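You operate a simulated robot arm through the tools that you are given. There is no shell and no other tool. Be economical: measure what you need, move in short steps, check, and stop when the job is done.

The job below is to be done with a simulated two-armed robot. You get a single attempt, and the scene is never put back.

## Task
Fit the mesh panel in the upright frame under the grey bead.
Fine: clamp the frame; pick the setting block that brings the panel to 220 mm; press the bead home; no scuffs.

The check looks at the end state, three seconds after you hand in, the way a careful person would. Anything else that was tipped, shoved, dropped, spilled or broken makes it a failure.

## Robot
Two 7-joint arms with two-finger parallel grippers on one trunk, on a base that drives. Base frame: it is fixed to the floor where the robot stands at the start and does not move with it; the origin is under the middle of the robot, x ahead of it, y to its left, z up; the surface under the hand at the start is at about z = 0.898. Units: m, rad, N and s.
The left shoulder is at the start at [0.07, 0.188, 1.365], the right one opposite. With the tool pointing down near the work surface each hand reaches from about 0.18 to 0.76 m from the robot's upright axis, wherever it stands, measured 20 degrees to its own side. Places, roughly: head of the upright frame [0.6, 0.2, 1.2]; orange clips [0.6, 0.2, 1.2]; sill of the upright frame [0.6, 0.2, 0.9]; white frame handle [0.5, 0, 1]. Payload 3.91 kg a hand.
The TCP of each hand is the grasp point between the finger pads, 0.03 m short of the fingertips. In the tool frame z runs along the fingers and y along their closing line. The gripper opens to 0.11 m. The fingers are 0.02 m wide and 0.01 m thick; the gripper's body (0.048 by 0.112 m) begins 0.055 m behind the TCP.
Orientation is that of the tool frame in the base frame, as a unit quaternion [x, y, z, w]. With the fingers straight down and closing along the base's y, the tool's x points along the base's -x, its y along +y and its z along -z.

## Interface
- The arms move only by the tool step_arm. It takes "left_rows", "right_rows" or both (then of equal length, played together; a hand with none holds still); each is a list of rows, each an object (a shift or turn left out is 0, a gripper value left out holds the last) with "translation": the shift along the base's x, y, z in cm, a list of three; "rotation": the turn, a rotation vector about the base's x, y, z in rad, a list of three; "grip": the finger opening in cm, from 0 to 11. In form: [{"translation": [x, y, z], "rotation": [ax, ay, az], "grip": grip}, ...]. A call has 1 to 10 rows; each row is the pose to reach, as a shift and turn from the pose commanded when the call began. A row lasts 0.2 s, in which the tool goes at most 0.05 m and 0.15 rad; a call with a longer step from one row to the next is refused whole, and so is a gripper value outside its range. A pose out of reach is approached as far as the arm can. The call stops where the force on the tool passes 60 N (or 10 N more than at its start, if that is more) or the arm is blocked; 0.2 s more then pass. The fingers move at their own pace (about 0.072 m/s each) and stop on an object; they squeeze with about 33 N. The grip force told is the motor's: it shows also when the fingers shut on nothing. Time passes only in rows, and 0.2 s behind the last, so rows that repeat a pose let the fingers close. The reply holds the time, the measured pose of the TCP, the force on the tool along the base axes, the opening and the grip force, in the units named above and with some noise, with the torque about the TCP (base axes, N m) and any sound that the robot's microphone picked up.
- Cameras (640 x 400 px; columns grow to the right, rows downward): "scene" is now at [0.1401, 0.0126, 1.6071]; the picture's right is [0.12, -0.99, 0.00], its down [-0.45, -0.06, -0.89] and it looks along [0.89, 0.11, -0.45] (base axes); focal length 214 px, centre (320, 200). "left" rides on the left gripper at [0.073, -0.017, -0.103] in its tool frame; the picture's right is [0.23, 0.97, 0.00], its down [-0.76, 0.18, -0.62] and it looks along [-0.61, 0.14, 0.78] (tool axes); focal length 222 px, centre (320, 200). "right" rides on the right gripper at [0.072, 0.017, -0.103] in its tool frame; the picture's right is [-0.23, 0.97, 0.00], its down [-0.76, -0.18, -0.62] and it looks along [-0.61, -0.14, 0.78] (tool axes); focal length 222 px, centre (320, 200). There is no depth. A picture from a camera that has moved, and an enlarged one, comes with that camera's place and axes in the base frame and with its lens.
- grab_frame(camera): a new picture of that camera. It takes no simulated time.
- move_column(by): slides the trunk up (or, below 0, down) by that many m; the arms and the scene camera ride with it, the base frame stays. It gives what a move gives, with no picture.
- drive_base(legs): drives the robot by 1 to 6 legs, each [ahead, turn to the left] in m and rad, along the robot's own axes; the way and the turn of a leg run together, so that a leg with both is an arc; at most 1.5 m and 3.142 rad a leg. The arms and the cameras ride along, it lands a little off, and it stops where it bumps. It gives what a move gives.
- aim_head(pan, tilt): turns the head with the scene camera to pan (to the left, within 1.501 rad either way) and tilt (down, from -0.506 to 1.204), counted from straight ahead of the robot. It gives what a move gives.
- close_up(camera, box): a new picture of the part [left, top, right, bottom] of that camera's present view, enlarged. It takes no simulated time.
- hand_in(): hands the job in; it is judged then, once.

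Go step by step. Nothing tells you exact positions but the pictures and the camera data: compare them with the known pose of the tool, close in by small moves and look again before you grip or let go. The budget is 120 turns and 92 pictures, counting those below and the enlarged ones. Unless the task says otherwise, let go and move clear before handing in, and close with one line.

The tools are called after "Emit:" as name(argument=value, ...) on one line, values as JSON. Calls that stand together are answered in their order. step_arm: Moves the arms, as the interface text tells. Its arguments: {"type":"object","properties":{"left_rows":{"type":"array","items":{"type":"object","properties":{"translation":{"type":"array","items":{"type":"number"}},"rotation":{"type":"array","items":{"type":"number"}},"grip":{"type":"number"}}}},"right_rows":{"type":"array","items":{"type":"object","properties":{"translation":{"type":"array","items":{"type":"number"}},"rotation":{"type":"array","items":{"type":"number"}},"grip":{"type":"number"}}}}},"required":[]} The other tools are called the same way: move_column (by) slides the trunk up or down; drive_base (legs) drives the base; aim_head (pan, tilt) turns the head that bears the scene camera; grab_frame (camera) takes a picture; close_up (camera, box) takes an enlarged picture of a part of a camera's view; hand_in () hands the job in.

At the start:

```text
clock: 0.0
left_eef_pos: [0.4676, 0.3425, 1.4995]
left_tcp_rot: [0.0, 1.0, 0.001, 0.0]
left_force: [0.8, 0.2, 0.0]
left_moment: [0.0, 0.01, 0.01]
left_finger_gap: 0.1102
left_gripper_force: 0.1
right_eef_pos: [0.3011, -0.0973, 1.6239]
right_tcp_rot: [0.0, 1.0, 0.0, 0.0]
right_force: [-0.3, 0.5, -0.5]
right_moment: [-0.07, 0.0, -0.01]
right_finger_gap: 0.11
right_gripper_force: 0.0
trunk travel left (down, up): [-0.875, 0.065]
robot x, y, heading: [0.0003, 0.006, 0.0]
head pan, tilt: [0.126, 0.466]
```

scene: 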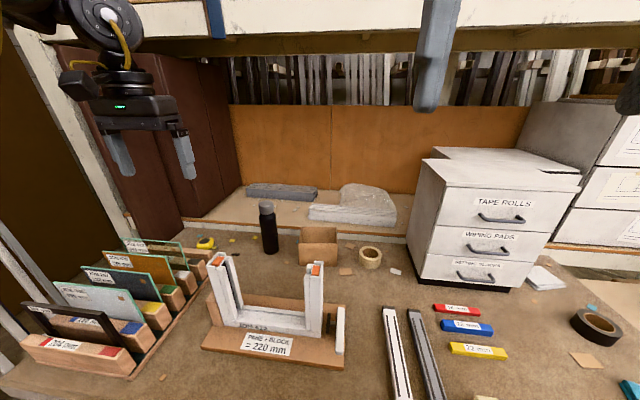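
right: 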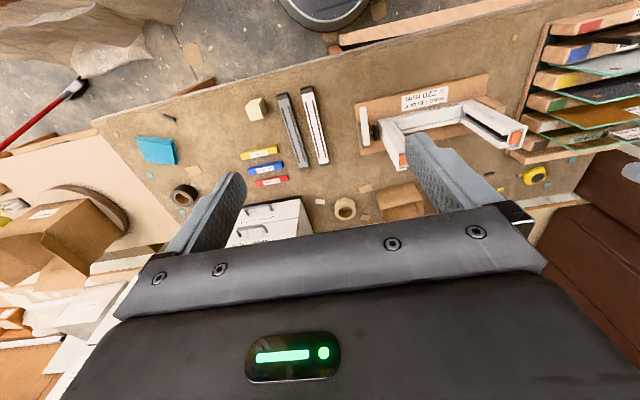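
left: 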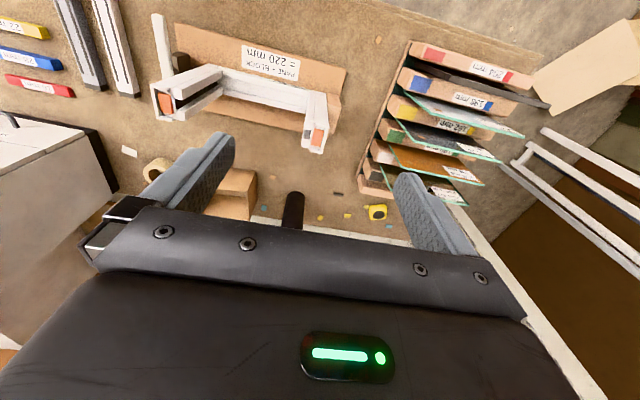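

I see an upright U-shaped frame in the middle, a panel rack at left, and beads and coloured setting blocks at right. I'll look closer at each before moving.

Emit:
close_up(camera="scene", box=[180, 220, 380, 380])

Emit:
close_up(camera="scene", box=[0, 220, 220, 390])

Emit:
close_up(camera="scene", box=[360, 260, 560, 400])

Emit:
close_up(camera="left", box=[340, 20, 560, 220])

Emit:
close_up(camera="left", box=[130, 0, 350, 170])

```text
2.50 times, centred on (280, 300) of scene
camera zoom: at [0.1401, 0.0126, 1.6071], right [0.12, -0.99, 0.0], down [-0.45, -0.06, -0.89], along [0.89, 0.11, -0.45], focal length 536 px, centre (420, -50)
```

zoom: 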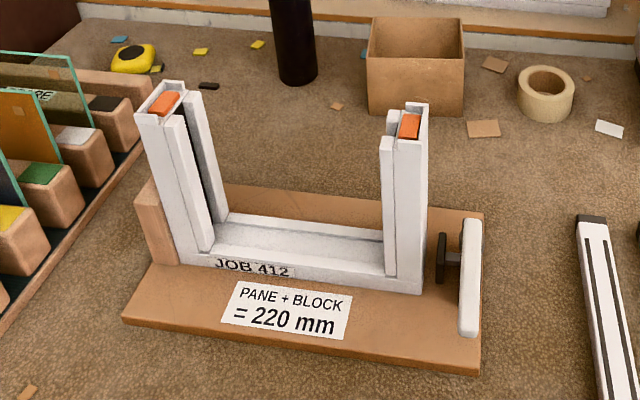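

```text
2.35 times, centred on (110, 305) of scene
camera zoom: at [0.1401, 0.0126, 1.6071], right [0.12, -0.99, 0.0], down [-0.45, -0.06, -0.89], along [0.89, 0.11, -0.45], focal length 505 px, centre (814, -47)
```

zoom: 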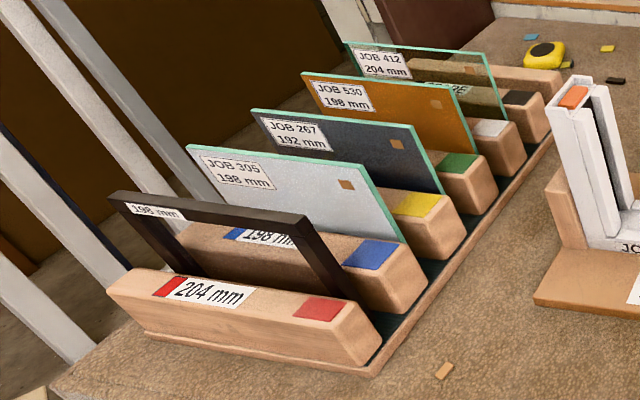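

```text
2.86 times, centred on (460, 330) of scene
camera zoom: at [0.1401, 0.0126, 1.6071], right [0.12, -0.99, 0.0], down [-0.45, -0.06, -0.89], along [0.89, 0.11, -0.45], focal length 613 px, centre (-80, -171)
```

zoom: 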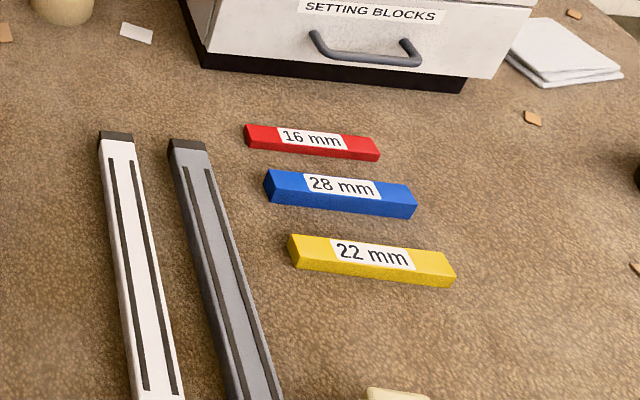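

```text
2.00 times, centred on (450, 120) of left
camera zoom: at [0.3935, 0.326, 1.6023], right [-0.23, 0.97, 0.0], down [0.76, 0.18, 0.62], along [0.61, 0.14, -0.78], focal length 444 px, centre (60, 360)
```

zoom: 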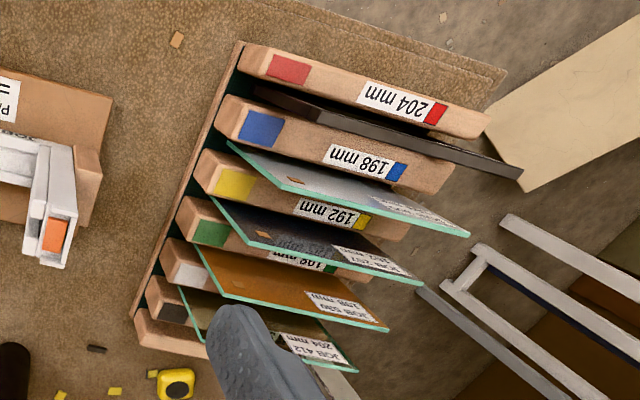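

```text
2.35 times, centred on (240, 85) of left
camera zoom: at [0.3935, 0.326, 1.6023], right [-0.23, 0.97, 0.0], down [0.76, 0.18, 0.62], along [0.61, 0.14, -0.78], focal length 523 px, centre (508, 471)
```

zoom: 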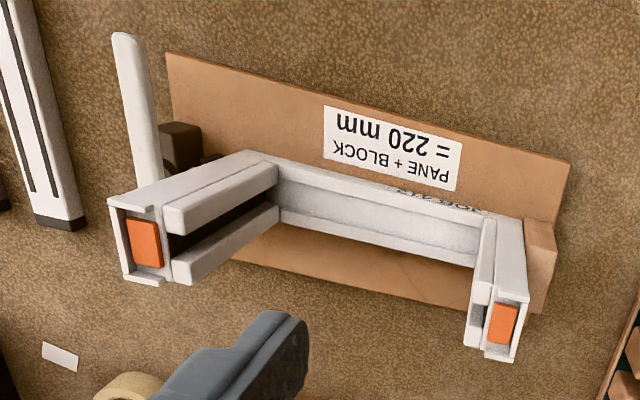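

The mesh panel (dark frame) is the front one in the rack, labelled 198 mm, so it may need the 22 mm yellow block. I'll check the labels and the clamp with strong zooms.

Emit:
close_up(camera="scene", box=[10, 290, 140, 380])

Emit:
close_up(camera="scene", box=[295, 240, 365, 375])

Emit:
close_up(camera="right", box=[230, 70, 400, 200])

Emit:
close_up(camera="right", box=[340, 70, 540, 190])

```text
4.44 times, centred on (75, 335) of scene
camera zoom: at [0.1401, 0.0126, 1.6071], right [0.12, -0.99, 0.0], down [-0.45, -0.06, -0.89], along [0.89, 0.11, -0.45], focal length 953 px, centre (1409, -400)
```

zoom: 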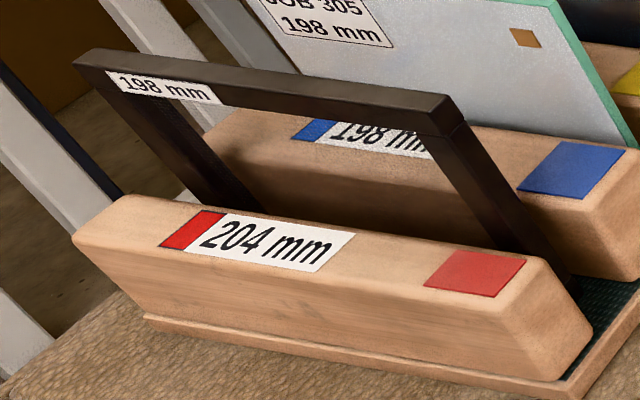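

```text
2.96 times, centred on (330, 308) of scene
camera zoom: at [0.1401, 0.0126, 1.6071], right [0.12, -0.99, 0.0], down [-0.45, -0.06, -0.89], along [0.89, 0.11, -0.45], focal length 636 px, centre (290, -118)
```

zoom: 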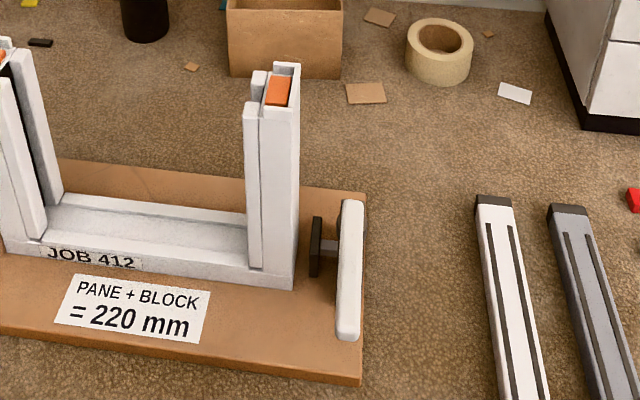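

```text
3.08 times, centred on (315, 135) of right
camera zoom: at [0.2272, -0.0809, 1.7273], right [0.23, 0.97, 0.0], down [0.76, -0.18, 0.62], along [0.61, -0.14, -0.78], focal length 684 px, centre (335, 400)
```

zoom: 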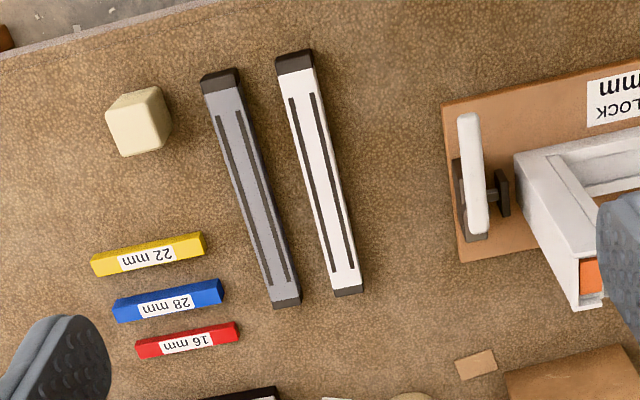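

```text
3.20 times, centred on (440, 130) of right
camera zoom: at [0.2272, -0.0809, 1.7273], right [0.23, 0.97, 0.0], down [0.76, -0.18, 0.62], along [0.61, -0.14, -0.78], focal length 711 px, centre (-64, 424)
```

zoom: 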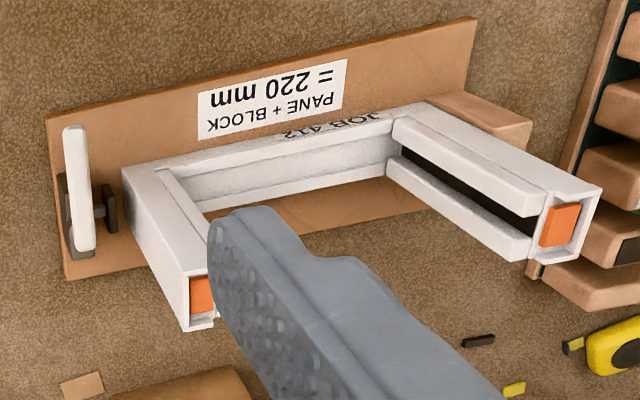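

The panel's own label says 198 mm but its rack slot tag says 204 mm, so I'll measure it later. The white handle looks like a horizontal bar at about z 0.99, near y 0. I'll lower the right hand to look at the clamp up close.

Emit:
step_arm(right_rows=[{"translation": [0, -1, -4.5]}, {"translation": [0, -2, -9]}, {"translation": [0, -3, -13.5]}, {"translation": [0, -4, -18]}, {"translation": [0, -5, -22.5]}, {"translation": [0, -6, -27]}, {"translation": [0, -7, -31.5]}, {"translation": [0, -8, -36]}])

Emit:
grab_frame(camera="right")

```text
clock: 1.8
left_eef_pos: [0.4677, 0.344, 1.4997]
left_tcp_rot: [-0.001, 1.0, 0.001, 0.0]
left_force: [0.6, -0.4, 0.4]
left_moment: [0.0, 0.05, -0.01]
left_finger_gap: 0.1099
left_gripper_force: 0.0
right_eef_pos: [0.3096, -0.1459, 1.5903]
right_tcp_rot: [0.0, 1.0, -0.001, -0.002]
right_force: [0.2, 0.6, -0.6]
right_moment: [0.02, 0.03, -0.05]
right_finger_gap: 0.1101
right_gripper_force: 0.1
right hand out of reach, approached as far as the arm can: row 1, 2, 3, 4, 5, 6, 7, 8
trunk travel left (down, up): [-0.875, 0.065]
robot x, y, heading: [0.0008, -0.0012, 0.0]
head pan, tilt: [0.126, 0.466]
```

```text
79 pictures are left
camera right: at [0.2347, -0.1275, 1.6937], right [0.23, 0.97, 0.0], down [0.76, -0.18, 0.62], along [0.6, -0.14, -0.78], focal length 222 px, centre (320, 200)
```

right: 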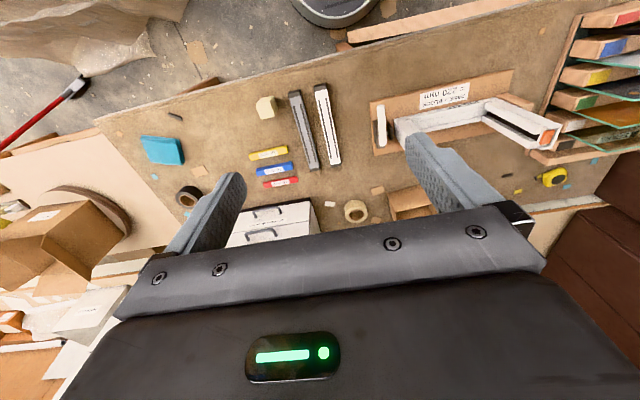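

The arm can't fold that close in, so I'll go forward and outward first, then down.

Emit:
step_arm(right_rows=[{"translation": [3, -3, 0]}, {"translation": [6, -6, 0]}, {"translation": [9, -9, 0]}, {"translation": [12, -12, 0]}, {"translation": [12, -14, -4]}, {"translation": [12, -15, -8]}, {"translation": [12, -15, -12]}, {"translation": [12, -15, -16]}, {"translation": [12, -15, -20]}, {"translation": [12, -15, -25]}])

Emit:
grab_frame(camera="right")

```text
clock: 4.0
left_eef_pos: [0.4673, 0.3443, 1.4987]
left_tcp_rot: [0.0, 1.0, 0.001, 0.0]
left_force: [-0.2, 0.5, -0.3]
left_moment: [0.0, 0.0, 0.01]
left_finger_gap: 0.1098
left_gripper_force: 0.0
right_eef_pos: [0.4029, -0.2002, 1.5823]
right_tcp_rot: [-0.001, 1.0, 0.001, -0.002]
right_force: [0.3, -0.8, 0.8]
right_moment: [0.0, 0.07, 0.01]
right_finger_gap: 0.11
right_gripper_force: 0.1
right hand out of reach, approached as far as the arm can: row 3, 4, 5, 6, 7, 8, 9, 10
trunk travel left (down, up): [-0.875, 0.065]
robot x, y, heading: [-0.0012, -0.0018, -0.006]
head pan, tilt: [0.126, 0.466]
```

```text
78 pictures are left
camera right: at [0.3288, -0.183, 1.6859], right [0.23, 0.97, 0.0], down [0.76, -0.18, 0.62], along [0.6, -0.14, -0.78], focal length 222 px, centre (320, 200)
```

right: 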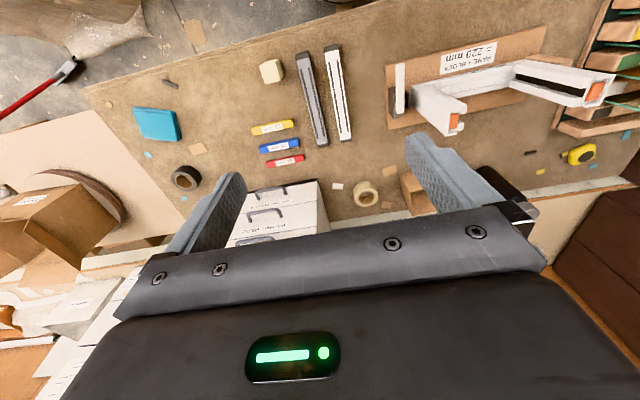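

Odd limit; I'll try straight down from here.

Emit:
step_arm(right_rows=[{"translation": [0, 0, -3]}, {"translation": [0, 0, -6]}, {"translation": [0, 0, -10]}, {"translation": [0, 0, -14]}, {"translation": [0, 0, -18]}, {"translation": [0, 0, -22]}, {"translation": [0, 0, -26]}])

```text
clock: 5.6
left_eef_pos: [0.4751, 0.3449, 1.4951]
left_tcp_rot: [0.0, 1.0, 0.0, -0.004]
left_force: [1.4, 1.0, -0.5]
left_moment: [-0.01, 0.08, 0.0]
left_finger_gap: 0.11
left_gripper_force: 0.1
right_eef_pos: [0.5104, -0.1627, 1.5324]
right_tcp_rot: [-0.001, 1.0, 0.003, -0.014]
right_force: [0.6, 0.2, 0.0]
right_moment: [-0.07, 0.04, 0.02]
right_finger_gap: 0.11
right_gripper_force: 0.0
right hand out of reach, approached as far as the arm can: row 1, 2, 3, 4, 5, 6, 7
trunk travel left (down, up): [-0.875, 0.065]
robot x, y, heading: [0.0016, 0.0016, 0.001]
head pan, tilt: [0.126, 0.466]
```

It slides forward along its limit; now further out, I'll go forward-down again.

Emit:
step_arm(right_rows=[{"translation": [1, 0, -3]}, {"translation": [1, 0, -7]}, {"translation": [1, 0, -11]}, {"translation": [1, 0, -15]}, {"translation": [1, 0, -19]}, {"translation": [1, 0, -23]}])

Emit:
grab_frame(camera="scene")

```text
clock: 7.0
left_eef_pos: [0.4707, 0.3445, 1.4969]
left_tcp_rot: [0.0, 1.0, 0.0, 0.0]
left_force: [-0.6, 0.3, 0.2]
left_moment: [0.0, 0.04, -0.02]
left_finger_gap: 0.1103
left_gripper_force: 0.0
right_eef_pos: [0.5854, -0.109, 1.4634]
right_tcp_rot: [0.0, 1.0, 0.005, -0.005]
right_force: [0.7, 0.5, -0.3]
right_moment: [0.02, 0.04, -0.01]
right_finger_gap: 0.1102
right_gripper_force: 0.1
right hand out of reach, approached as far as the arm can: row 1, 2, 3, 4, 5, 6
trunk travel left (down, up): [-0.875, 0.065]
robot x, y, heading: [0.0033, -0.0052, 0.002]
head pan, tilt: [0.126, 0.466]
```

```text
77 pictures are left
camera scene: at [0.1442, 0.0141, 1.6067], right [0.12, -0.99, 0.0], down [-0.45, -0.06, -0.89], along [0.89, 0.11, -0.45], focal length 214 px, centre (320, 200)
```

scene: 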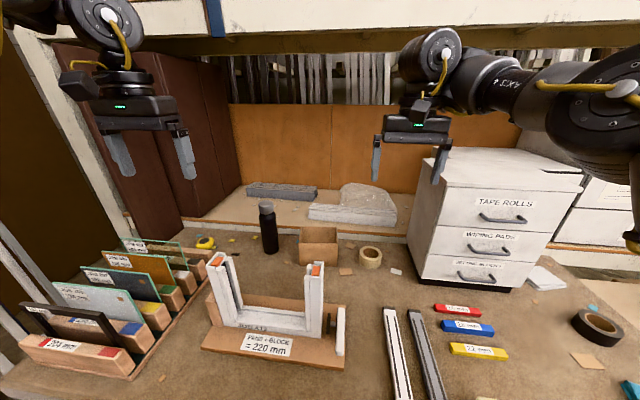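

Still limited straight down. I'll move outwards to the right (20° side) and lower gradually.

Emit:
step_arm(right_rows=[{"translation": [0, -3, 0]}, {"translation": [0, -6, 0]}, {"translation": [0, -9, 0]}, {"translation": [0, -12, 0]}, {"translation": [0, -15, 0]}, {"translation": [0, -15, -3]}, {"translation": [0, -15, -6]}, {"translation": [0, -15, -9]}, {"translation": [0, -15, -12]}, {"translation": [0, -15, -15]}])

```text
clock: 9.2
left_eef_pos: [0.4702, 0.3418, 1.4997]
left_tcp_rot: [0.0, 1.0, 0.001, -0.001]
left_force: [-0.1, 0.2, -0.6]
left_moment: [-0.01, 0.02, 0.02]
left_finger_gap: 0.1102
left_gripper_force: 0.0
right_eef_pos: [0.6642, -0.1916, 1.3608]
right_tcp_rot: [0.021, 0.997, 0.071, -0.013]
right_force: [0.7, 0.0, -0.3]
right_moment: [0.02, 0.0, 0.01]
right_finger_gap: 0.11
right_gripper_force: 0.1
right hand out of reach, approached as far as the arm can: row 1, 2, 3, 4, 5, 6, 7, 8, 9, 10
trunk travel left (down, up): [-0.875, 0.065]
robot x, y, heading: [0.0017, 0.0015, -0.0]
head pan, tilt: [0.126, 0.466]
```

The arm creeps outward as it goes down; continue down here where it's clear of everything.

Emit:
step_arm(right_rows=[{"translation": [0, -3, -3]}, {"translation": [0, -6, -6]}, {"translation": [0, -8, -9]}, {"translation": [0, -8, -12]}, {"translation": [0, -8, -15]}])

Emit:
grab_frame(camera="scene")

```text
clock: 10.4
left_eef_pos: [0.4683, 0.3433, 1.4989]
left_tcp_rot: [0.0, 1.0, 0.001, 0.0]
left_force: [-0.5, -0.2, -0.7]
left_moment: [0.0, 0.0, 0.03]
left_finger_gap: 0.1099
left_gripper_force: 0.1
right_eef_pos: [0.6858, -0.2663, 1.2232]
right_tcp_rot: [0.02, 0.997, 0.076, -0.021]
right_force: [0.7, 0.5, 0.5]
right_moment: [-0.02, 0.05, -0.02]
right_finger_gap: 0.1099
right_gripper_force: 0.1
right hand out of reach, approached as far as the arm can: row 1, 2, 3, 4, 5
trunk travel left (down, up): [-0.875, 0.065]
robot x, y, heading: [-0.0001, -0.0026, 0.004]
head pan, tilt: [0.126, 0.466]
```

```text
76 pictures are left
camera scene: at [0.1413, 0.0125, 1.6071], right [0.12, -0.99, 0.0], down [-0.45, -0.06, -0.89], along [0.89, 0.11, -0.45], focal length 214 px, centre (320, 200)
```

scene: 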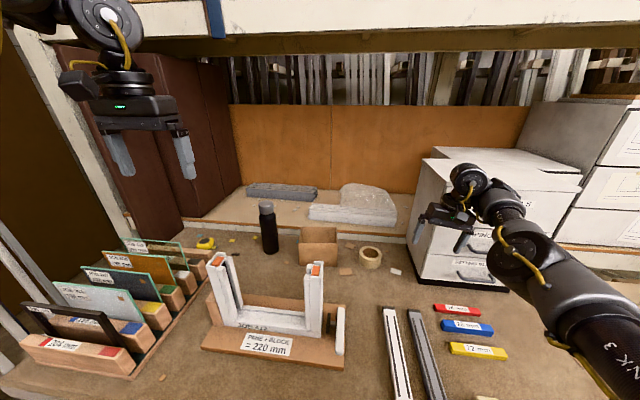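

The arm is now nearly straight; I'll pull it inward and see if it can fold.

Emit:
step_arm(right_rows=[{"translation": [-4, 0, 0]}, {"translation": [-8, 0, 0]}, {"translation": [-12, 0, 0]}, {"translation": [-16, 0, 0]}])

Emit:
grab_frame(camera="right")

```text
clock: 11.4
left_eef_pos: [0.4669, 0.3423, 1.4983]
left_tcp_rot: [0.0, 1.0, 0.001, 0.0]
left_force: [0.1, -0.2, 0.5]
left_moment: [0.0, 0.0, -0.03]
left_finger_gap: 0.1099
left_gripper_force: 0.0
right_eef_pos: [0.6865, -0.2631, 1.2308]
right_tcp_rot: [0.021, 0.997, 0.077, -0.017]
right_force: [0.4, -0.1, -0.7]
right_moment: [-0.04, 0.01, 0.0]
right_finger_gap: 0.1099
right_gripper_force: 0.0
right hand out of reach, approached as far as the arm can: row 1, 2, 3, 4
trunk travel left (down, up): [-0.875, 0.065]
robot x, y, heading: [0.0013, -0.0033, 0.002]
head pan, tilt: [0.126, 0.466]
```

```text
75 pictures are left
camera right: at [0.6163, -0.2591, 1.3377], right [0.27, 0.95, 0.14], down [0.77, -0.3, 0.56], along [0.58, -0.04, -0.82], focal length 222 px, centre (320, 200)
```

right: 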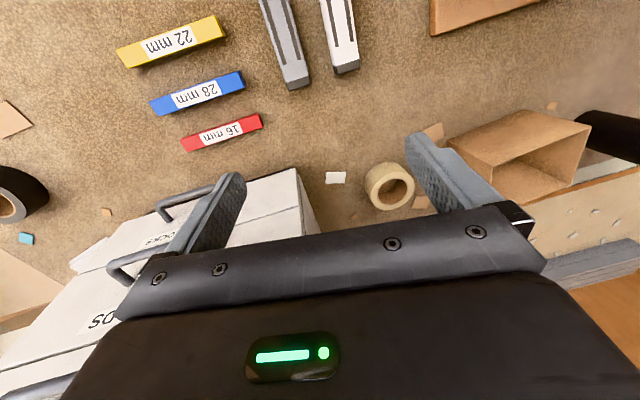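

The arm seems stuck in a straight-elbow pose; I'll try un-tilting the tool while moving up and in slightly.

Emit:
step_arm(right_rows=[{"translation": [-2, -2, 1], "rotation": [0, 0, 0]}, {"translation": [-4, -4, 2], "rotation": [-0.05, 0, 0]}, {"translation": [-6, -6, 3], "rotation": [-0.1, 0, 0]}, {"translation": [-8, -8, 4], "rotation": [-0.15, 0, 0]}])

Emit:
grab_frame(camera="scene")

```text
clock: 12.4
left_eef_pos: [0.4674, 0.3439, 1.4985]
left_tcp_rot: [0.0, 1.0, 0.001, 0.001]
left_force: [-1.1, 0.3, -1.2]
left_moment: [0.01, -0.02, 0.01]
left_finger_gap: 0.11
left_gripper_force: 0.0
right_eef_pos: [0.685, -0.3177, 1.2403]
right_tcp_rot: [0.036, 0.996, 0.079, -0.002]
right_force: [-1.1, 1.2, 0.6]
right_moment: [-0.02, 0.01, -0.01]
right_finger_gap: 0.11
right_gripper_force: 0.1
right hand out of reach, approached as far as the arm can: row 1, 2, 3, 4
trunk travel left (down, up): [-0.875, 0.065]
robot x, y, heading: [0.0008, -0.003, 0.001]
head pan, tilt: [0.126, 0.466]
```

```text
74 pictures are left
camera scene: at [0.1401, 0.0131, 1.6071], right [0.12, -0.99, 0.0], down [-0.45, -0.06, -0.89], along [0.89, 0.11, -0.45], focal length 214 px, centre (320, 200)
```

scene: 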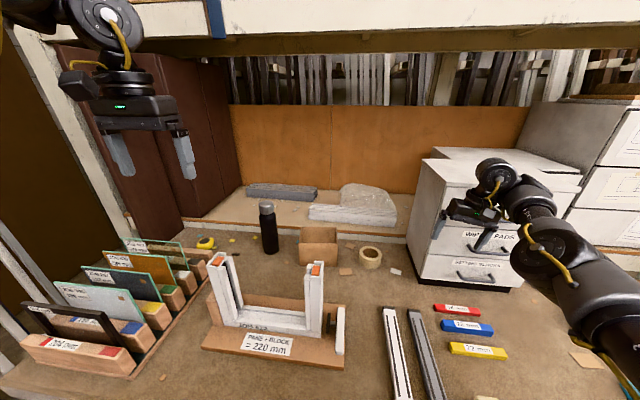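

I'll probe: try a pure yaw turn, then see whether reach frees up.

Emit:
step_arm(right_rows=[{"rotation": [0, 0, 0.1]}, {"rotation": [0, 0, 0.2]}, {"rotation": [0, 0, 0.3]}, {"rotation": [0, 0, 0.4]}])

Emit:
step_arm(right_rows=[{"translation": [0, 0, 3]}, {"translation": [0, 0, 6]}, {"translation": [-2, 0, 6]}, {"translation": [-4, 0, 6]}])

```text
clock: 13.3
left_eef_pos: [0.4666, 0.3432, 1.4992]
left_tcp_rot: [0.0, 1.0, 0.0, 0.0]
left_force: [0.5, 0.5, -1.0]
left_moment: [0.03, 0.01, -0.02]
left_finger_gap: 0.11
left_gripper_force: 0.1
right_eef_pos: [0.6857, -0.3132, 1.2341]
right_tcp_rot: [-0.109, 0.99, 0.091, -0.01]
right_force: [7.1, 16.9, -5.6]
right_moment: [-1.91, 0.32, -1.06]
right_finger_gap: 0.11
right_gripper_force: 0.1
right hand out of reach, approached as far as the arm can: row 3, 4
trunk travel left (down, up): [-0.875, 0.065]
robot x, y, heading: [0.0024, -0.0006, -0.005]
head pan, tilt: [0.126, 0.466]
stopped in row 4 (right hand): the force on the tool passed its limit at 102 N (the readings are from after the stop); the commanded pose is now the measured one
```

```text
clock: 14.3
left_eef_pos: [0.4682, 0.3426, 1.4992]
left_tcp_rot: [0.0, 1.0, 0.001, -0.001]
left_force: [-0.1, 0.5, 1.0]
left_moment: [0.0, -0.01, -0.01]
left_finger_gap: 0.11
left_gripper_force: 0.0
right_eef_pos: [0.6747, -0.3103, 1.2898]
right_tcp_rot: [-0.111, 0.989, 0.1, -0.007]
right_force: [0.0, -0.2, 1.0]
right_moment: [0.0, 0.03, -0.03]
right_finger_gap: 0.1101
right_gripper_force: 0.0
right hand out of reach, approached as far as the arm can: row 2, 3, 4
trunk travel left (down, up): [-0.875, 0.065]
robot x, y, heading: [-0.0013, -0.0011, 0.002]
head pan, tilt: [0.126, 0.466]
```

The hand touched something while yawing (102 N spike). I need to see whether the cabinet was struck.

Emit:
grab_frame(camera="scene")

Emit:
grab_frame(camera="right")

```text
73 pictures are left
camera scene: at [0.1406, 0.0122, 1.6071], right [0.12, -0.99, 0.0], down [-0.45, -0.06, -0.89], along [0.89, 0.11, -0.45], focal length 214 px, centre (320, 200)
```

scene: 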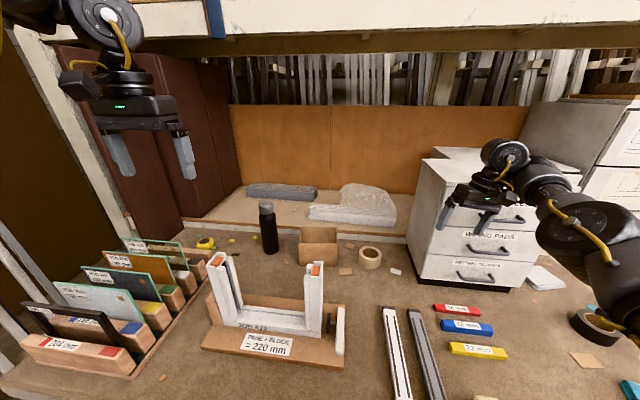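

```text
72 pictures are left
camera right: at [0.6028, -0.3304, 1.3939], right [0.01, 0.98, 0.2], down [0.8, -0.12, 0.58], along [0.6, 0.15, -0.79], focal length 222 px, centre (320, 200)
```

right: 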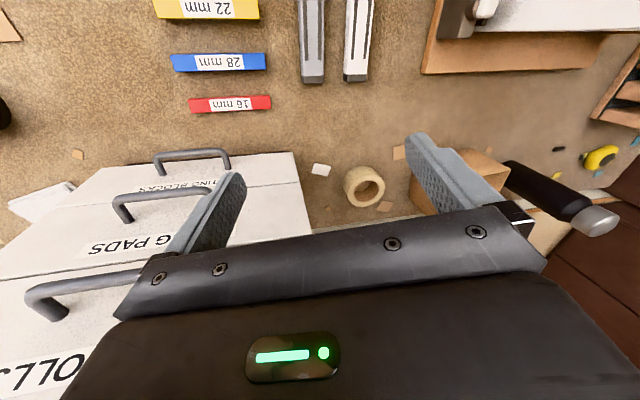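

The cabinet looks unmoved. I'll test whether the left arm moves normally, to compare, and pull the right hand away from the cabinet.

Emit:
step_arm(left_rows=[{"translation": [-2, 0, -2]}, {"translation": [-4, 0, -4]}, {"translation": [-6, 0, -6]}, {"translation": [-8, 0, -8]}], right_rows=[{"translation": [0, 0, 3]}, {"translation": [-2, 0, 6]}, {"translation": [-4, 0, 9]}, {"translation": [-6, 0, 12]}])

```text
clock: 15.3
left_eef_pos: [0.3973, 0.363, 1.4259]
left_tcp_rot: [-0.022, 0.999, -0.031, -0.004]
left_force: [-0.5, 0.7, -0.1]
left_moment: [-0.03, 0.02, 0.02]
left_finger_gap: 0.1098
left_gripper_force: 0.0
left hand out of reach, approached as far as the arm can: row 4
right_eef_pos: [0.631, -0.2811, 1.4099]
right_tcp_rot: [-0.11, 0.987, 0.114, -0.005]
right_force: [-0.1, 0.5, 0.1]
right_moment: [-0.03, -0.03, -0.01]
right_finger_gap: 0.11
right_gripper_force: 0.0
right hand out of reach, approached as far as the arm can: row 1, 2, 3, 4
trunk travel left (down, up): [-0.875, 0.065]
robot x, y, heading: [-0.002, -0.0008, -0.001]
head pan, tilt: [0.126, 0.466]
```

The left arm also has an inner limit. I'll test it outward and lower, over the gap between the frame and the rack, well above both.

Emit:
step_arm(left_rows=[{"translation": [3, 3, 0], "rotation": [0, 0, 0]}, {"translation": [6, 6, 0]}, {"translation": [9, 9, 0]}, {"translation": [11, 12, 0]}, {"translation": [11, 12, -3]}, {"translation": [11, 12, -6]}, {"translation": [11, 12, -9]}])

Emit:
grab_frame(camera="scene")

```text
clock: 16.9
left_eef_pos: [0.5143, 0.4648, 1.3434]
left_tcp_rot: [0.0, 1.0, 0.0, 0.0]
left_force: [-0.1, 0.0, 0.5]
left_moment: [-0.03, 0.0, -0.01]
left_finger_gap: 0.11
left_gripper_force: 0.1
right_eef_pos: [0.6335, -0.2823, 1.4087]
right_tcp_rot: [-0.11, 0.987, 0.114, -0.005]
right_force: [-1.3, -0.3, 0.0]
right_moment: [0.0, 0.04, -0.01]
right_finger_gap: 0.1098
right_gripper_force: 0.0
trunk travel left (down, up): [-0.875, 0.065]
robot x, y, heading: [-0.0014, -0.0006, -0.001]
head pan, tilt: [0.126, 0.466]
```

```text
71 pictures are left
camera scene: at [0.1413, 0.0137, 1.6071], right [0.12, -0.99, 0.0], down [-0.45, -0.06, -0.89], along [0.89, 0.11, -0.45], focal length 214 px, centre (320, 200)
```

scene: 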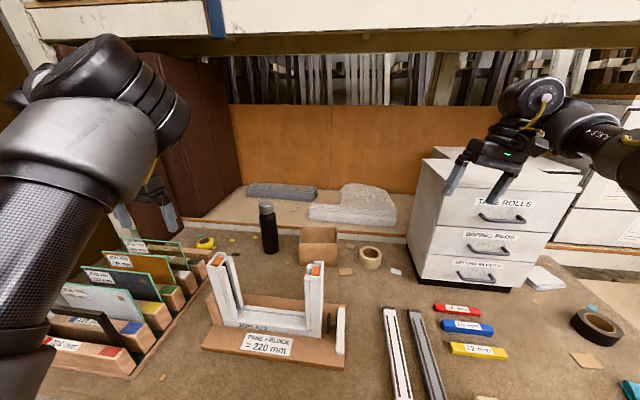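

The left arm is now in a good elbow-up posture. The right arm took a bad elbow branch; I'll return it toward its start pose and retry.

Emit:
step_arm(right_rows=[{"translation": [-4, 2, 3], "rotation": [0, 0, -0.05]}, {"translation": [-8, 4, 6], "rotation": [0, 0, -0.1]}, {"translation": [-12, 6, 9], "rotation": [0, 0, -0.15]}, {"translation": [-16, 8, 12], "rotation": [0, 0, -0.2]}, {"translation": [-20, 10, 15], "rotation": [0, 0, -0.22]}, {"translation": [-24, 12, 18], "rotation": [0, 0, -0.22]}, {"translation": [-28, 14, 20], "rotation": [0, 0, -0.22]}, {"translation": [-32, 17, 21], "rotation": [0, 0, -0.22]}])

Emit:
grab_frame(camera="scene")

```text
refused: row 1 steps farther than a row can; nothing moved
```

```text
70 pictures are left
camera scene: at [0.1413, 0.0137, 1.6071], right [0.12, -0.99, 0.0], down [-0.45, -0.06, -0.89], along [0.89, 0.11, -0.45], focal length 214 px, centre (320, 200)
```

scene: 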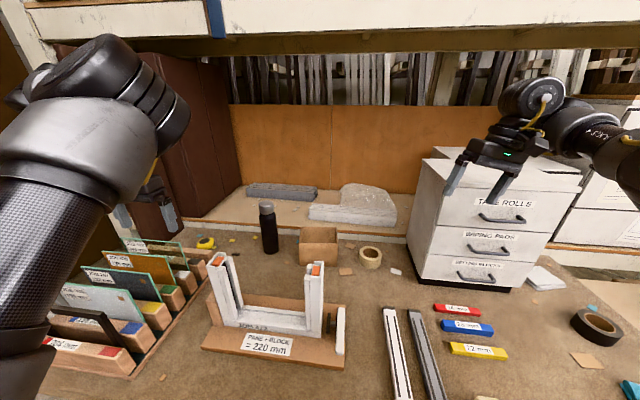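

Same move with shorter steps.

Emit:
step_arm(right_rows=[{"translation": [-3.3, 1.8, 2.4]}, {"translation": [-6.6, 3.6, 4.8], "rotation": [0, 0, -0.07]}, {"translation": [-9.9, 5.4, 7.2], "rotation": [0, 0, -0.14]}, {"translation": [-13.2, 7.2, 9.6], "rotation": [0, 0, -0.2]}, {"translation": [-16.5, 9, 12], "rotation": [0, 0, -0.22]}, {"translation": [-19.8, 11, 14.4], "rotation": [0, 0, -0.22]}, {"translation": [-23.1, 13, 16.8], "rotation": [0, 0, -0.22]}, {"translation": [-26.5, 15, 19], "rotation": [0, 0, -0.22]}, {"translation": [-30, 17, 21], "rotation": [0, 0, -0.22]}, {"translation": [-33, 18.5, 21], "rotation": [0, 0, -0.22]}])

```text
clock: 19.1
left_eef_pos: [0.5113, 0.4637, 1.3454]
left_tcp_rot: [0.0, 1.0, 0.001, 0.002]
left_force: [0.4, -1.0, 1.0]
left_moment: [-0.03, 0.0, 0.01]
left_finger_gap: 0.1101
left_gripper_force: 0.1
right_eef_pos: [0.2995, -0.0979, 1.6247]
right_tcp_rot: [-0.001, 0.996, 0.09, 0.0]
right_force: [-0.4, 0.6, -0.4]
right_moment: [0.01, -0.02, -0.01]
right_finger_gap: 0.11
right_gripper_force: 0.1
right hand out of reach, approached as far as the arm can: row 1, 2, 3, 4, 5, 6, 7, 8
trunk travel left (down, up): [-0.875, 0.065]
robot x, y, heading: [-0.0015, -0.0004, -0.002]
head pan, tilt: [0.126, 0.466]
```

Back near the start pose. Straighten the tool and go out to a pose that mirrors the left arm's starting one, staying high before going down.

Emit:
step_arm(right_rows=[{"translation": [2, -3, 0], "rotation": [-0.09, 0, 0]}, {"translation": [4, -6, 0], "rotation": [-0.18, 0, 0]}, {"translation": [6, -9.5, 0], "rotation": [-0.18, 0, 0]}, {"translation": [8, -13, 0], "rotation": [-0.18, 0, 0]}, {"translation": [10, -16.5, 0], "rotation": [-0.18, 0, 0]}, {"translation": [12, -20, 0], "rotation": [-0.18, 0, 0]}, {"translation": [14, -23, 0], "rotation": [-0.18, 0, 0]}, {"translation": [16, -26, 0], "rotation": [-0.18, 0, 0]}])

Emit:
grab_frame(camera="scene")

```text
clock: 20.9
left_eef_pos: [0.5143, 0.4642, 1.3442]
left_tcp_rot: [0.0, 1.0, 0.001, 0.0]
left_force: [-0.2, 0.5, -0.3]
left_moment: [0.0, 0.01, -0.02]
left_finger_gap: 0.11
left_gripper_force: 0.0
right_eef_pos: [0.3851, -0.2086, 1.6107]
right_tcp_rot: [-0.001, 1.0, 0.003, -0.001]
right_force: [1.3, 1.0, -0.1]
right_moment: [0.01, 0.0, 0.0]
right_finger_gap: 0.11
right_gripper_force: 0.1
right hand out of reach, approached as far as the arm can: row 4, 5, 6, 7, 8
trunk travel left (down, up): [-0.875, 0.065]
robot x, y, heading: [0.0018, -0.0024, 0.001]
head pan, tilt: [0.126, 0.466]
```

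```text
69 pictures are left
camera scene: at [0.1414, 0.0124, 1.607], right [0.12, -0.99, 0.0], down [-0.45, -0.06, -0.89], along [0.89, 0.11, -0.45], focal length 214 px, centre (320, 200)
```

scene: 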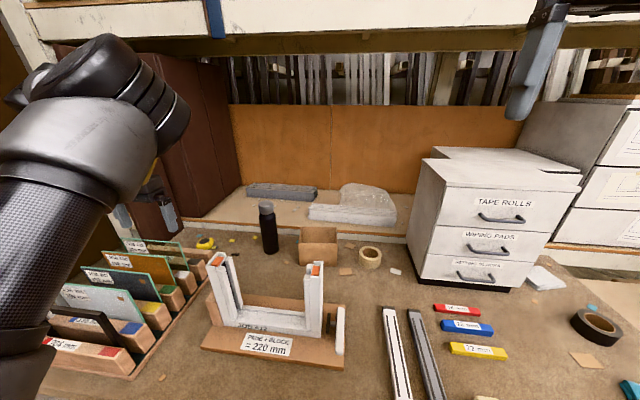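

The right wrist seems to be at its bend limit because the elbow hangs low. I'll roll the tool so the fingers point inward (+y), which swings the elbow out, then come down and roll back.

Emit:
step_arm(right_rows=[{"rotation": [0.14, 0, 0], "translation": [0, -1, 0]}, {"rotation": [0.28, 0, 0], "translation": [0, -2, 0]}, {"rotation": [0.42, 0, 0], "translation": [0, -3, -2]}, {"rotation": [0.56, 0, 0], "translation": [0, -4, -4]}, {"rotation": [0.7, 0, 0], "translation": [0, -5, -7]}, {"rotation": [0.84, 0, 0], "translation": [0, -6, -10]}, {"rotation": [0.98, 0, 0], "translation": [0, -7, -13]}, {"rotation": [1.12, 0, 0], "translation": [0, -8, -16]}, {"rotation": [1.26, 0, 0], "translation": [0, -9, -19]}, {"rotation": [1.4, 0, 0], "translation": [0, -10, -22]}])

Emit:
grab_frame(camera="scene")

```text
clock: 23.1
left_eef_pos: [0.5116, 0.4617, 1.3464]
left_tcp_rot: [-0.001, 1.0, 0.002, 0.001]
left_force: [0.4, -0.7, 0.6]
left_moment: [-0.03, 0.02, -0.04]
left_finger_gap: 0.1099
left_gripper_force: 0.1
right_eef_pos: [0.3921, -0.4672, 1.44]
right_tcp_rot: [-0.007, 0.783, 0.622, -0.003]
right_force: [0.8, 0.6, 0.2]
right_moment: [0.01, 0.02, -0.03]
right_finger_gap: 0.1103
right_gripper_force: 0.1
right hand out of reach, approached as far as the arm can: row 3, 4, 5, 6, 7, 8, 9, 10
trunk travel left (down, up): [-0.875, 0.065]
robot x, y, heading: [-0.0005, -0.0016, -0.001]
head pan, tilt: [0.126, 0.466]
```

```text
68 pictures are left
camera scene: at [0.1382, 0.0105, 1.6072], right [0.13, -0.99, 0.0], down [-0.44, -0.06, -0.89], along [0.89, 0.11, -0.45], focal length 214 px, centre (320, 200)
```

scene: 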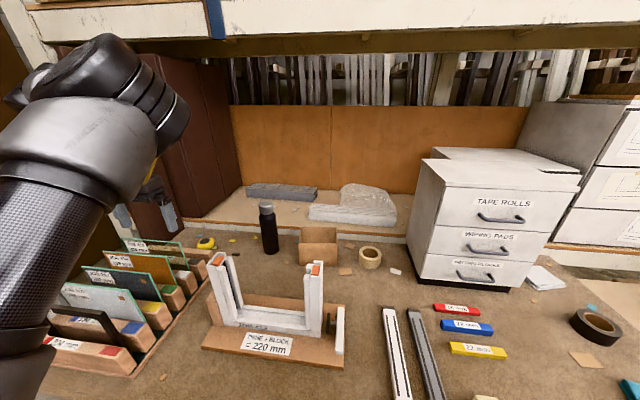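

The roll worked. Now move inward and down with fingers pointing left.

Emit:
step_arm(right_rows=[{"translation": [1, 4, -1]}, {"translation": [2, 8, -2]}, {"translation": [3, 12, -4]}, {"translation": [4, 16, -6]}, {"translation": [5, 18, -10]}, {"translation": [5, 18, -14]}, {"translation": [5, 18, -18]}])

Emit:
aim_head(pan=-0.4, tilt=0.55)

Emit:
grab_frame(camera="scene")

```text
clock: 24.7
left_eef_pos: [0.5137, 0.4658, 1.3438]
left_tcp_rot: [-0.001, 1.0, 0.0, 0.0]
left_force: [-0.2, 0.8, -1.2]
left_moment: [0.0, 0.03, 0.01]
left_finger_gap: 0.11
left_gripper_force: 0.2
right_eef_pos: [0.4143, -0.472, 1.3766]
right_tcp_rot: [-0.006, 0.784, 0.621, -0.006]
right_force: [0.1, -0.7, 0.3]
right_moment: [0.03, 0.01, -0.03]
right_finger_gap: 0.1104
right_gripper_force: 0.1
right hand out of reach, approached as far as the arm can: row 1, 2, 3, 4, 5, 6, 7
trunk travel left (down, up): [-0.875, 0.065]
robot x, y, heading: [-0.0018, 0.0003, -0.001]
head pan, tilt: [0.126, 0.466]
```

```text
clock: 25.6
left_eef_pos: [0.5124, 0.4635, 1.345]
left_tcp_rot: [0.001, 1.0, 0.001, 0.0]
left_force: [-0.7, 0.1, 0.7]
left_moment: [0.0, -0.04, -0.02]
left_finger_gap: 0.11
left_gripper_force: 0.1
right_eef_pos: [0.4155, -0.4744, 1.3752]
right_tcp_rot: [-0.006, 0.783, 0.622, -0.007]
right_force: [0.6, 0.3, 1.1]
right_moment: [0.01, 0.01, 0.01]
right_finger_gap: 0.1103
right_gripper_force: 0.0
trunk travel left (down, up): [-0.875, 0.065]
robot x, y, heading: [0.0019, 0.0032, 0.002]
head pan, tilt: [-0.4, 0.55]
```

```text
67 pictures are left
camera scene: at [0.1319, -0.0346, 1.5995], right [-0.39, -0.92, 0.0], down [-0.48, 0.2, -0.85], along [0.79, -0.33, -0.52], focal length 214 px, centre (320, 200)
```

scene: 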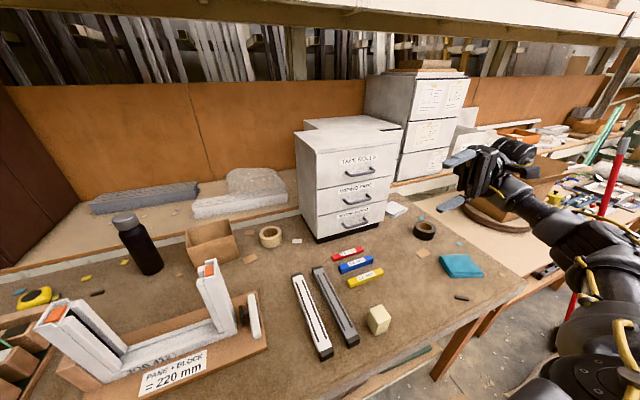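

The arm is stretched straight out to the right. I'll turn the fingers to point forward, to relax the wrist, and pull the hand in so the elbow bends.

Emit:
step_arm(right_rows=[{"rotation": [0, 0, -0.14]}, {"rotation": [0, 0, -0.28]}, {"rotation": [0, 0, -0.42]}, {"rotation": [0, 0, -0.56]}, {"rotation": [0, 0, -0.7]}, {"rotation": [0, 0, -0.84]}, {"rotation": [0, 0, -0.98]}, {"rotation": [0, 0, -1.12]}, {"rotation": [0, 0, -1.26]}, {"rotation": [0, 0, -1.4]}])

Emit:
grab_frame(camera="scene")

```text
clock: 27.8
left_eef_pos: [0.512, 0.4605, 1.3455]
left_tcp_rot: [0.001, 1.0, 0.002, 0.001]
left_force: [-0.5, -0.7, 0.4]
left_moment: [0.03, -0.01, 0.02]
left_finger_gap: 0.1101
left_gripper_force: 0.1
right_eef_pos: [0.3774, -0.6779, 1.4084]
right_tcp_rot: [0.269, 0.732, 0.591, 0.208]
right_force: [0.0, 0.8, 0.4]
right_moment: [0.0, -0.04, 0.01]
right_finger_gap: 0.1101
right_gripper_force: 0.1
right hand out of reach, approached as far as the arm can: row 1, 2, 3, 4, 5, 6, 7, 8, 9, 10
trunk travel left (down, up): [-0.875, 0.065]
robot x, y, heading: [0.0013, -0.0025, -0.003]
head pan, tilt: [-0.4, 0.55]
```

```text
66 pictures are left
camera scene: at [0.1306, -0.0368, 1.5995], right [-0.39, -0.92, 0.0], down [-0.48, 0.21, -0.85], along [0.79, -0.33, -0.52], focal length 214 px, centre (320, 200)
```

scene: 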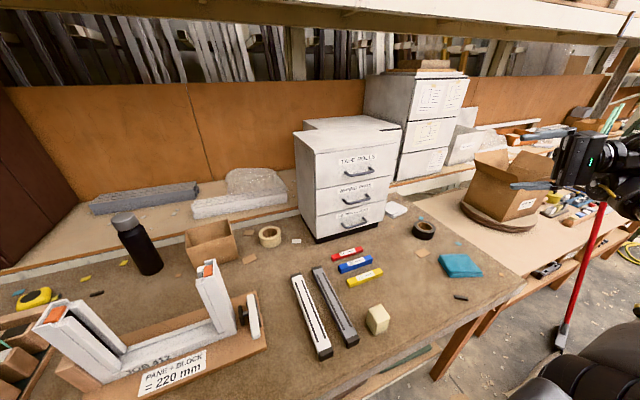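

The elbow is now changing. Continue turning and pull the hand back in.

Emit:
step_arm(right_rows=[{"rotation": [0, 0, -0.12], "translation": [0, 2, 0]}, {"rotation": [0, 0, -0.24], "translation": [0, 4, 0]}, {"rotation": [0, 0, -0.36], "translation": [0, 6, 0]}, {"rotation": [0, 0, -0.48], "translation": [0, 8, 0]}, {"rotation": [0, 0, -0.6], "translation": [0, 11, 0]}, {"rotation": [0, 0, -0.72], "translation": [0, 14, 0]}, {"rotation": [0, 0, -0.72], "translation": [0, 17, -2]}, {"rotation": [0, 0, -0.72], "translation": [0, 20, -4]}, {"rotation": [0, 0, -0.72], "translation": [0, 23, -6]}, {"rotation": [0, 0, -0.72], "translation": [0, 26, -8]}])

Emit:
grab_frame(camera="scene")

```text
clock: 30.0
left_eef_pos: [0.5172, 0.4637, 1.3432]
left_tcp_rot: [0.001, 1.0, 0.0, -0.001]
left_force: [0.3, 0.3, -0.8]
left_moment: [-0.05, 0.12, 0.01]
left_finger_gap: 0.11
left_gripper_force: 0.0
right_eef_pos: [0.5083, -0.7512, 1.4027]
right_tcp_rot: [0.52, 0.613, 0.527, 0.276]
right_force: [2.3, -2.7, 2.8]
right_moment: [0.02, 0.12, 0.24]
right_finger_gap: 0.1101
right_gripper_force: 0.1
right hand out of reach, approached as far as the arm can: row 1, 2, 3, 4, 5, 6, 7, 8, 9, 10
trunk travel left (down, up): [-0.875, 0.065]
robot x, y, heading: [-0.0021, 0.0014, -0.001]
head pan, tilt: [-0.4, 0.55]
```

```text
65 pictures are left
camera scene: at [0.1364, -0.033, 1.5991], right [-0.39, -0.92, 0.0], down [-0.48, 0.2, -0.85], along [0.78, -0.33, -0.52], focal length 214 px, centre (320, 200)
```

scene: 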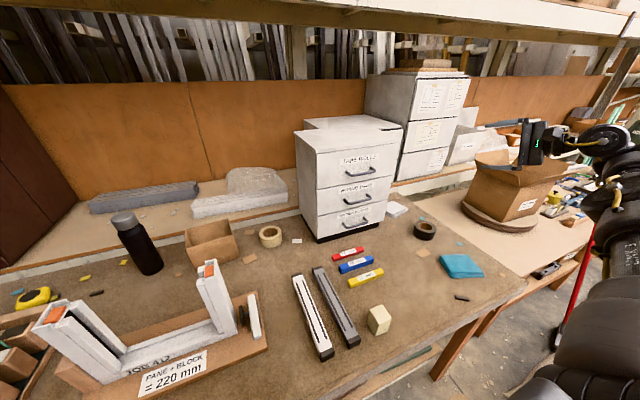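

Hypothesis: the wrist is at its bend limit and the elbow must pass through straight to "elbow-up". I'll restore tool-down first, then sweep forward and over-rotate the tool backward to force the elbow up.

Emit:
step_arm(right_rows=[{"rotation": [-0.0934, 0.0489, 0.0921]}, {"rotation": [-0.1868, 0.0978, 0.1842]}, {"rotation": [-0.2802, 0.1467, 0.2763]}, {"rotation": [-0.3736, 0.1956, 0.3684]}, {"rotation": [-0.467, 0.2445, 0.4605]}, {"rotation": [-0.5604, 0.2934, 0.5526]}, {"rotation": [-0.6538, 0.3423, 0.6447]}, {"rotation": [-0.7472, 0.3912, 0.7368]}, {"rotation": [-0.8406, 0.4401, 0.8289]}, {"rotation": [-0.934, 0.489, 0.921]}])

Emit:
grab_frame(camera="scene")

```text
clock: 31.9
left_eef_pos: [0.5109, 0.4665, 1.3456]
left_tcp_rot: [-0.001, 1.0, 0.001, 0.002]
left_force: [-0.4, -0.3, -0.2]
left_moment: [0.0, 0.03, 0.02]
left_finger_gap: 0.1099
left_gripper_force: 0.0
right_eef_pos: [0.4965, -0.7289, 1.3919]
right_tcp_rot: [0.231, 0.923, 0.27, 0.15]
right_force: [41.7, 0.3, -0.8]
right_moment: [0.04, 3.74, 0.42]
right_finger_gap: 0.1101
right_gripper_force: 0.0
right hand out of reach, approached as far as the arm can: row 5, 6, 7, 8, 9
trunk travel left (down, up): [-0.875, 0.065]
robot x, y, heading: [-0.0004, 0.001, 0.005]
head pan, tilt: [-0.4, 0.55]
stopped in row 9 (right hand): the force on the tool passed its limit at 298 N (the readings are from after the stop); the commanded pose is now the measured one
```

```text
64 pictures are left
camera scene: at [0.1313, -0.0333, 1.5995], right [-0.39, -0.92, 0.0], down [-0.48, 0.2, -0.85], along [0.79, -0.33, -0.52], focal length 214 px, centre (320, 200)
```

scene: 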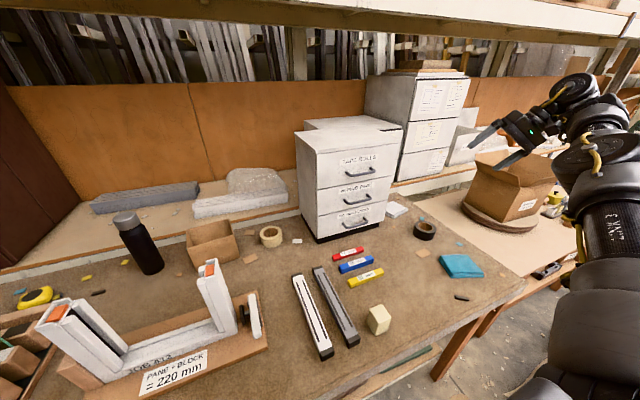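

The force was probably the hand touching its own forearm; the arm now looks bent. Try pulling inward, with the tool eased slightly.

Emit:
step_arm(right_rows=[{"translation": [-1, 3, 0]}, {"translation": [-2, 6, 0]}, {"translation": [-3, 9, 0]}, {"translation": [-4, 13, 0]}, {"translation": [-4, 17, 0]}])

Emit:
grab_frame(camera="scene")

```text
clock: 33.0
left_eef_pos: [0.5114, 0.4647, 1.3464]
left_tcp_rot: [-0.001, 1.0, 0.001, 0.001]
left_force: [-0.2, -0.6, -0.6]
left_moment: [-0.02, 0.0, 0.0]
left_finger_gap: 0.1099
left_gripper_force: 0.1
right_eef_pos: [0.4755, -0.6685, 1.3926]
right_tcp_rot: [0.23, 0.923, 0.271, 0.149]
right_force: [-0.4, -0.6, 0.6]
right_moment: [-0.01, -0.03, 0.04]
right_finger_gap: 0.1099
right_gripper_force: 0.1
right hand out of reach, approached as far as the arm can: row 3, 4, 5
trunk travel left (down, up): [-0.875, 0.065]
robot x, y, heading: [0.0019, 0.0, 0.003]
head pan, tilt: [-0.4, 0.55]
```

```text
63 pictures are left
camera scene: at [0.1312, -0.0335, 1.5995], right [-0.39, -0.92, 0.0], down [-0.48, 0.2, -0.85], along [0.79, -0.33, -0.52], focal length 214 px, centre (320, 200)
```

scene: 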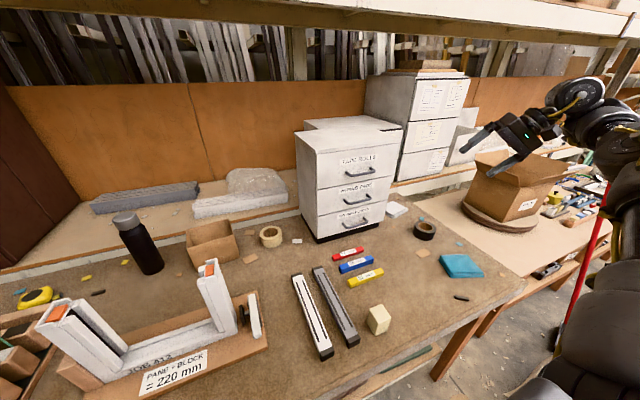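

Sweep the right hand forward and left over clear space while restoring tool-down, to the stretched-forward pose (the cabinet is back at x≈1.05, so it's clear).

Emit:
step_arm(right_rows=[{"translation": [2, 4, 1], "rotation": [0, 0, 0]}, {"translation": [4, 8, 2], "rotation": [-0.05, 0.03, 0.045]}, {"translation": [6, 12, 3], "rotation": [-0.12, 0.065, 0.1]}, {"translation": [8, 16, 3], "rotation": [-0.2, 0.11, 0.17]}, {"translation": [10, 20, 3], "rotation": [-0.28, 0.155, 0.24]}, {"translation": [11, 24, 3], "rotation": [-0.37, 0.2, 0.31]}, {"translation": [12, 28, 3], "rotation": [-0.45, 0.25, 0.38]}, {"translation": [13, 32, 3], "rotation": [-0.53, 0.29, 0.45]}, {"translation": [14, 36, 3], "rotation": [-0.556, 0.306, 0.472]}, {"translation": [15, 40, 3], "rotation": [-0.556, 0.306, 0.472]}])

Emit:
grab_frame(camera="scene")

```text
clock: 35.2
left_eef_pos: [0.5086, 0.4642, 1.347]
left_tcp_rot: [-0.001, 1.0, 0.001, 0.002]
left_force: [-0.8, -0.8, -0.5]
left_moment: [-0.01, -0.03, 0.0]
left_finger_gap: 0.1102
left_gripper_force: 0.1
right_eef_pos: [0.5324, -0.4479, 1.4826]
right_tcp_rot: [0.0, 0.998, 0.065, -0.001]
right_force: [-0.1, 0.3, -0.1]
right_moment: [0.02, -0.02, 0.02]
right_finger_gap: 0.1102
right_gripper_force: 0.0
right hand out of reach, approached as far as the arm can: row 4, 5, 6, 7, 8, 9, 10
trunk travel left (down, up): [-0.875, 0.065]
robot x, y, heading: [0.0012, 0.0012, 0.003]
head pan, tilt: [-0.4, 0.55]
```

```text
62 pictures are left
camera scene: at [0.1275, -0.0336, 1.5999], right [-0.39, -0.92, 0.0], down [-0.48, 0.2, -0.85], along [0.79, -0.33, -0.52], focal length 214 px, centre (320, 200)
```

scene: 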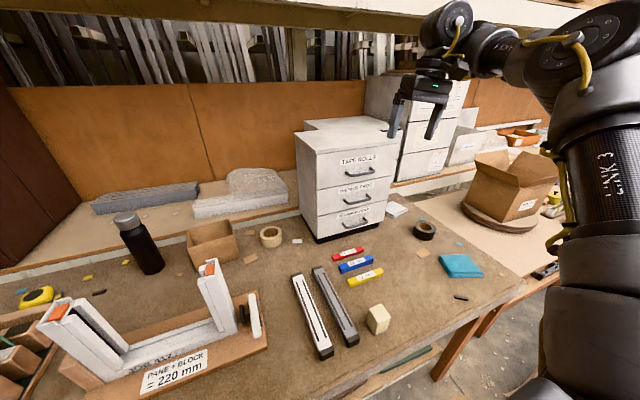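

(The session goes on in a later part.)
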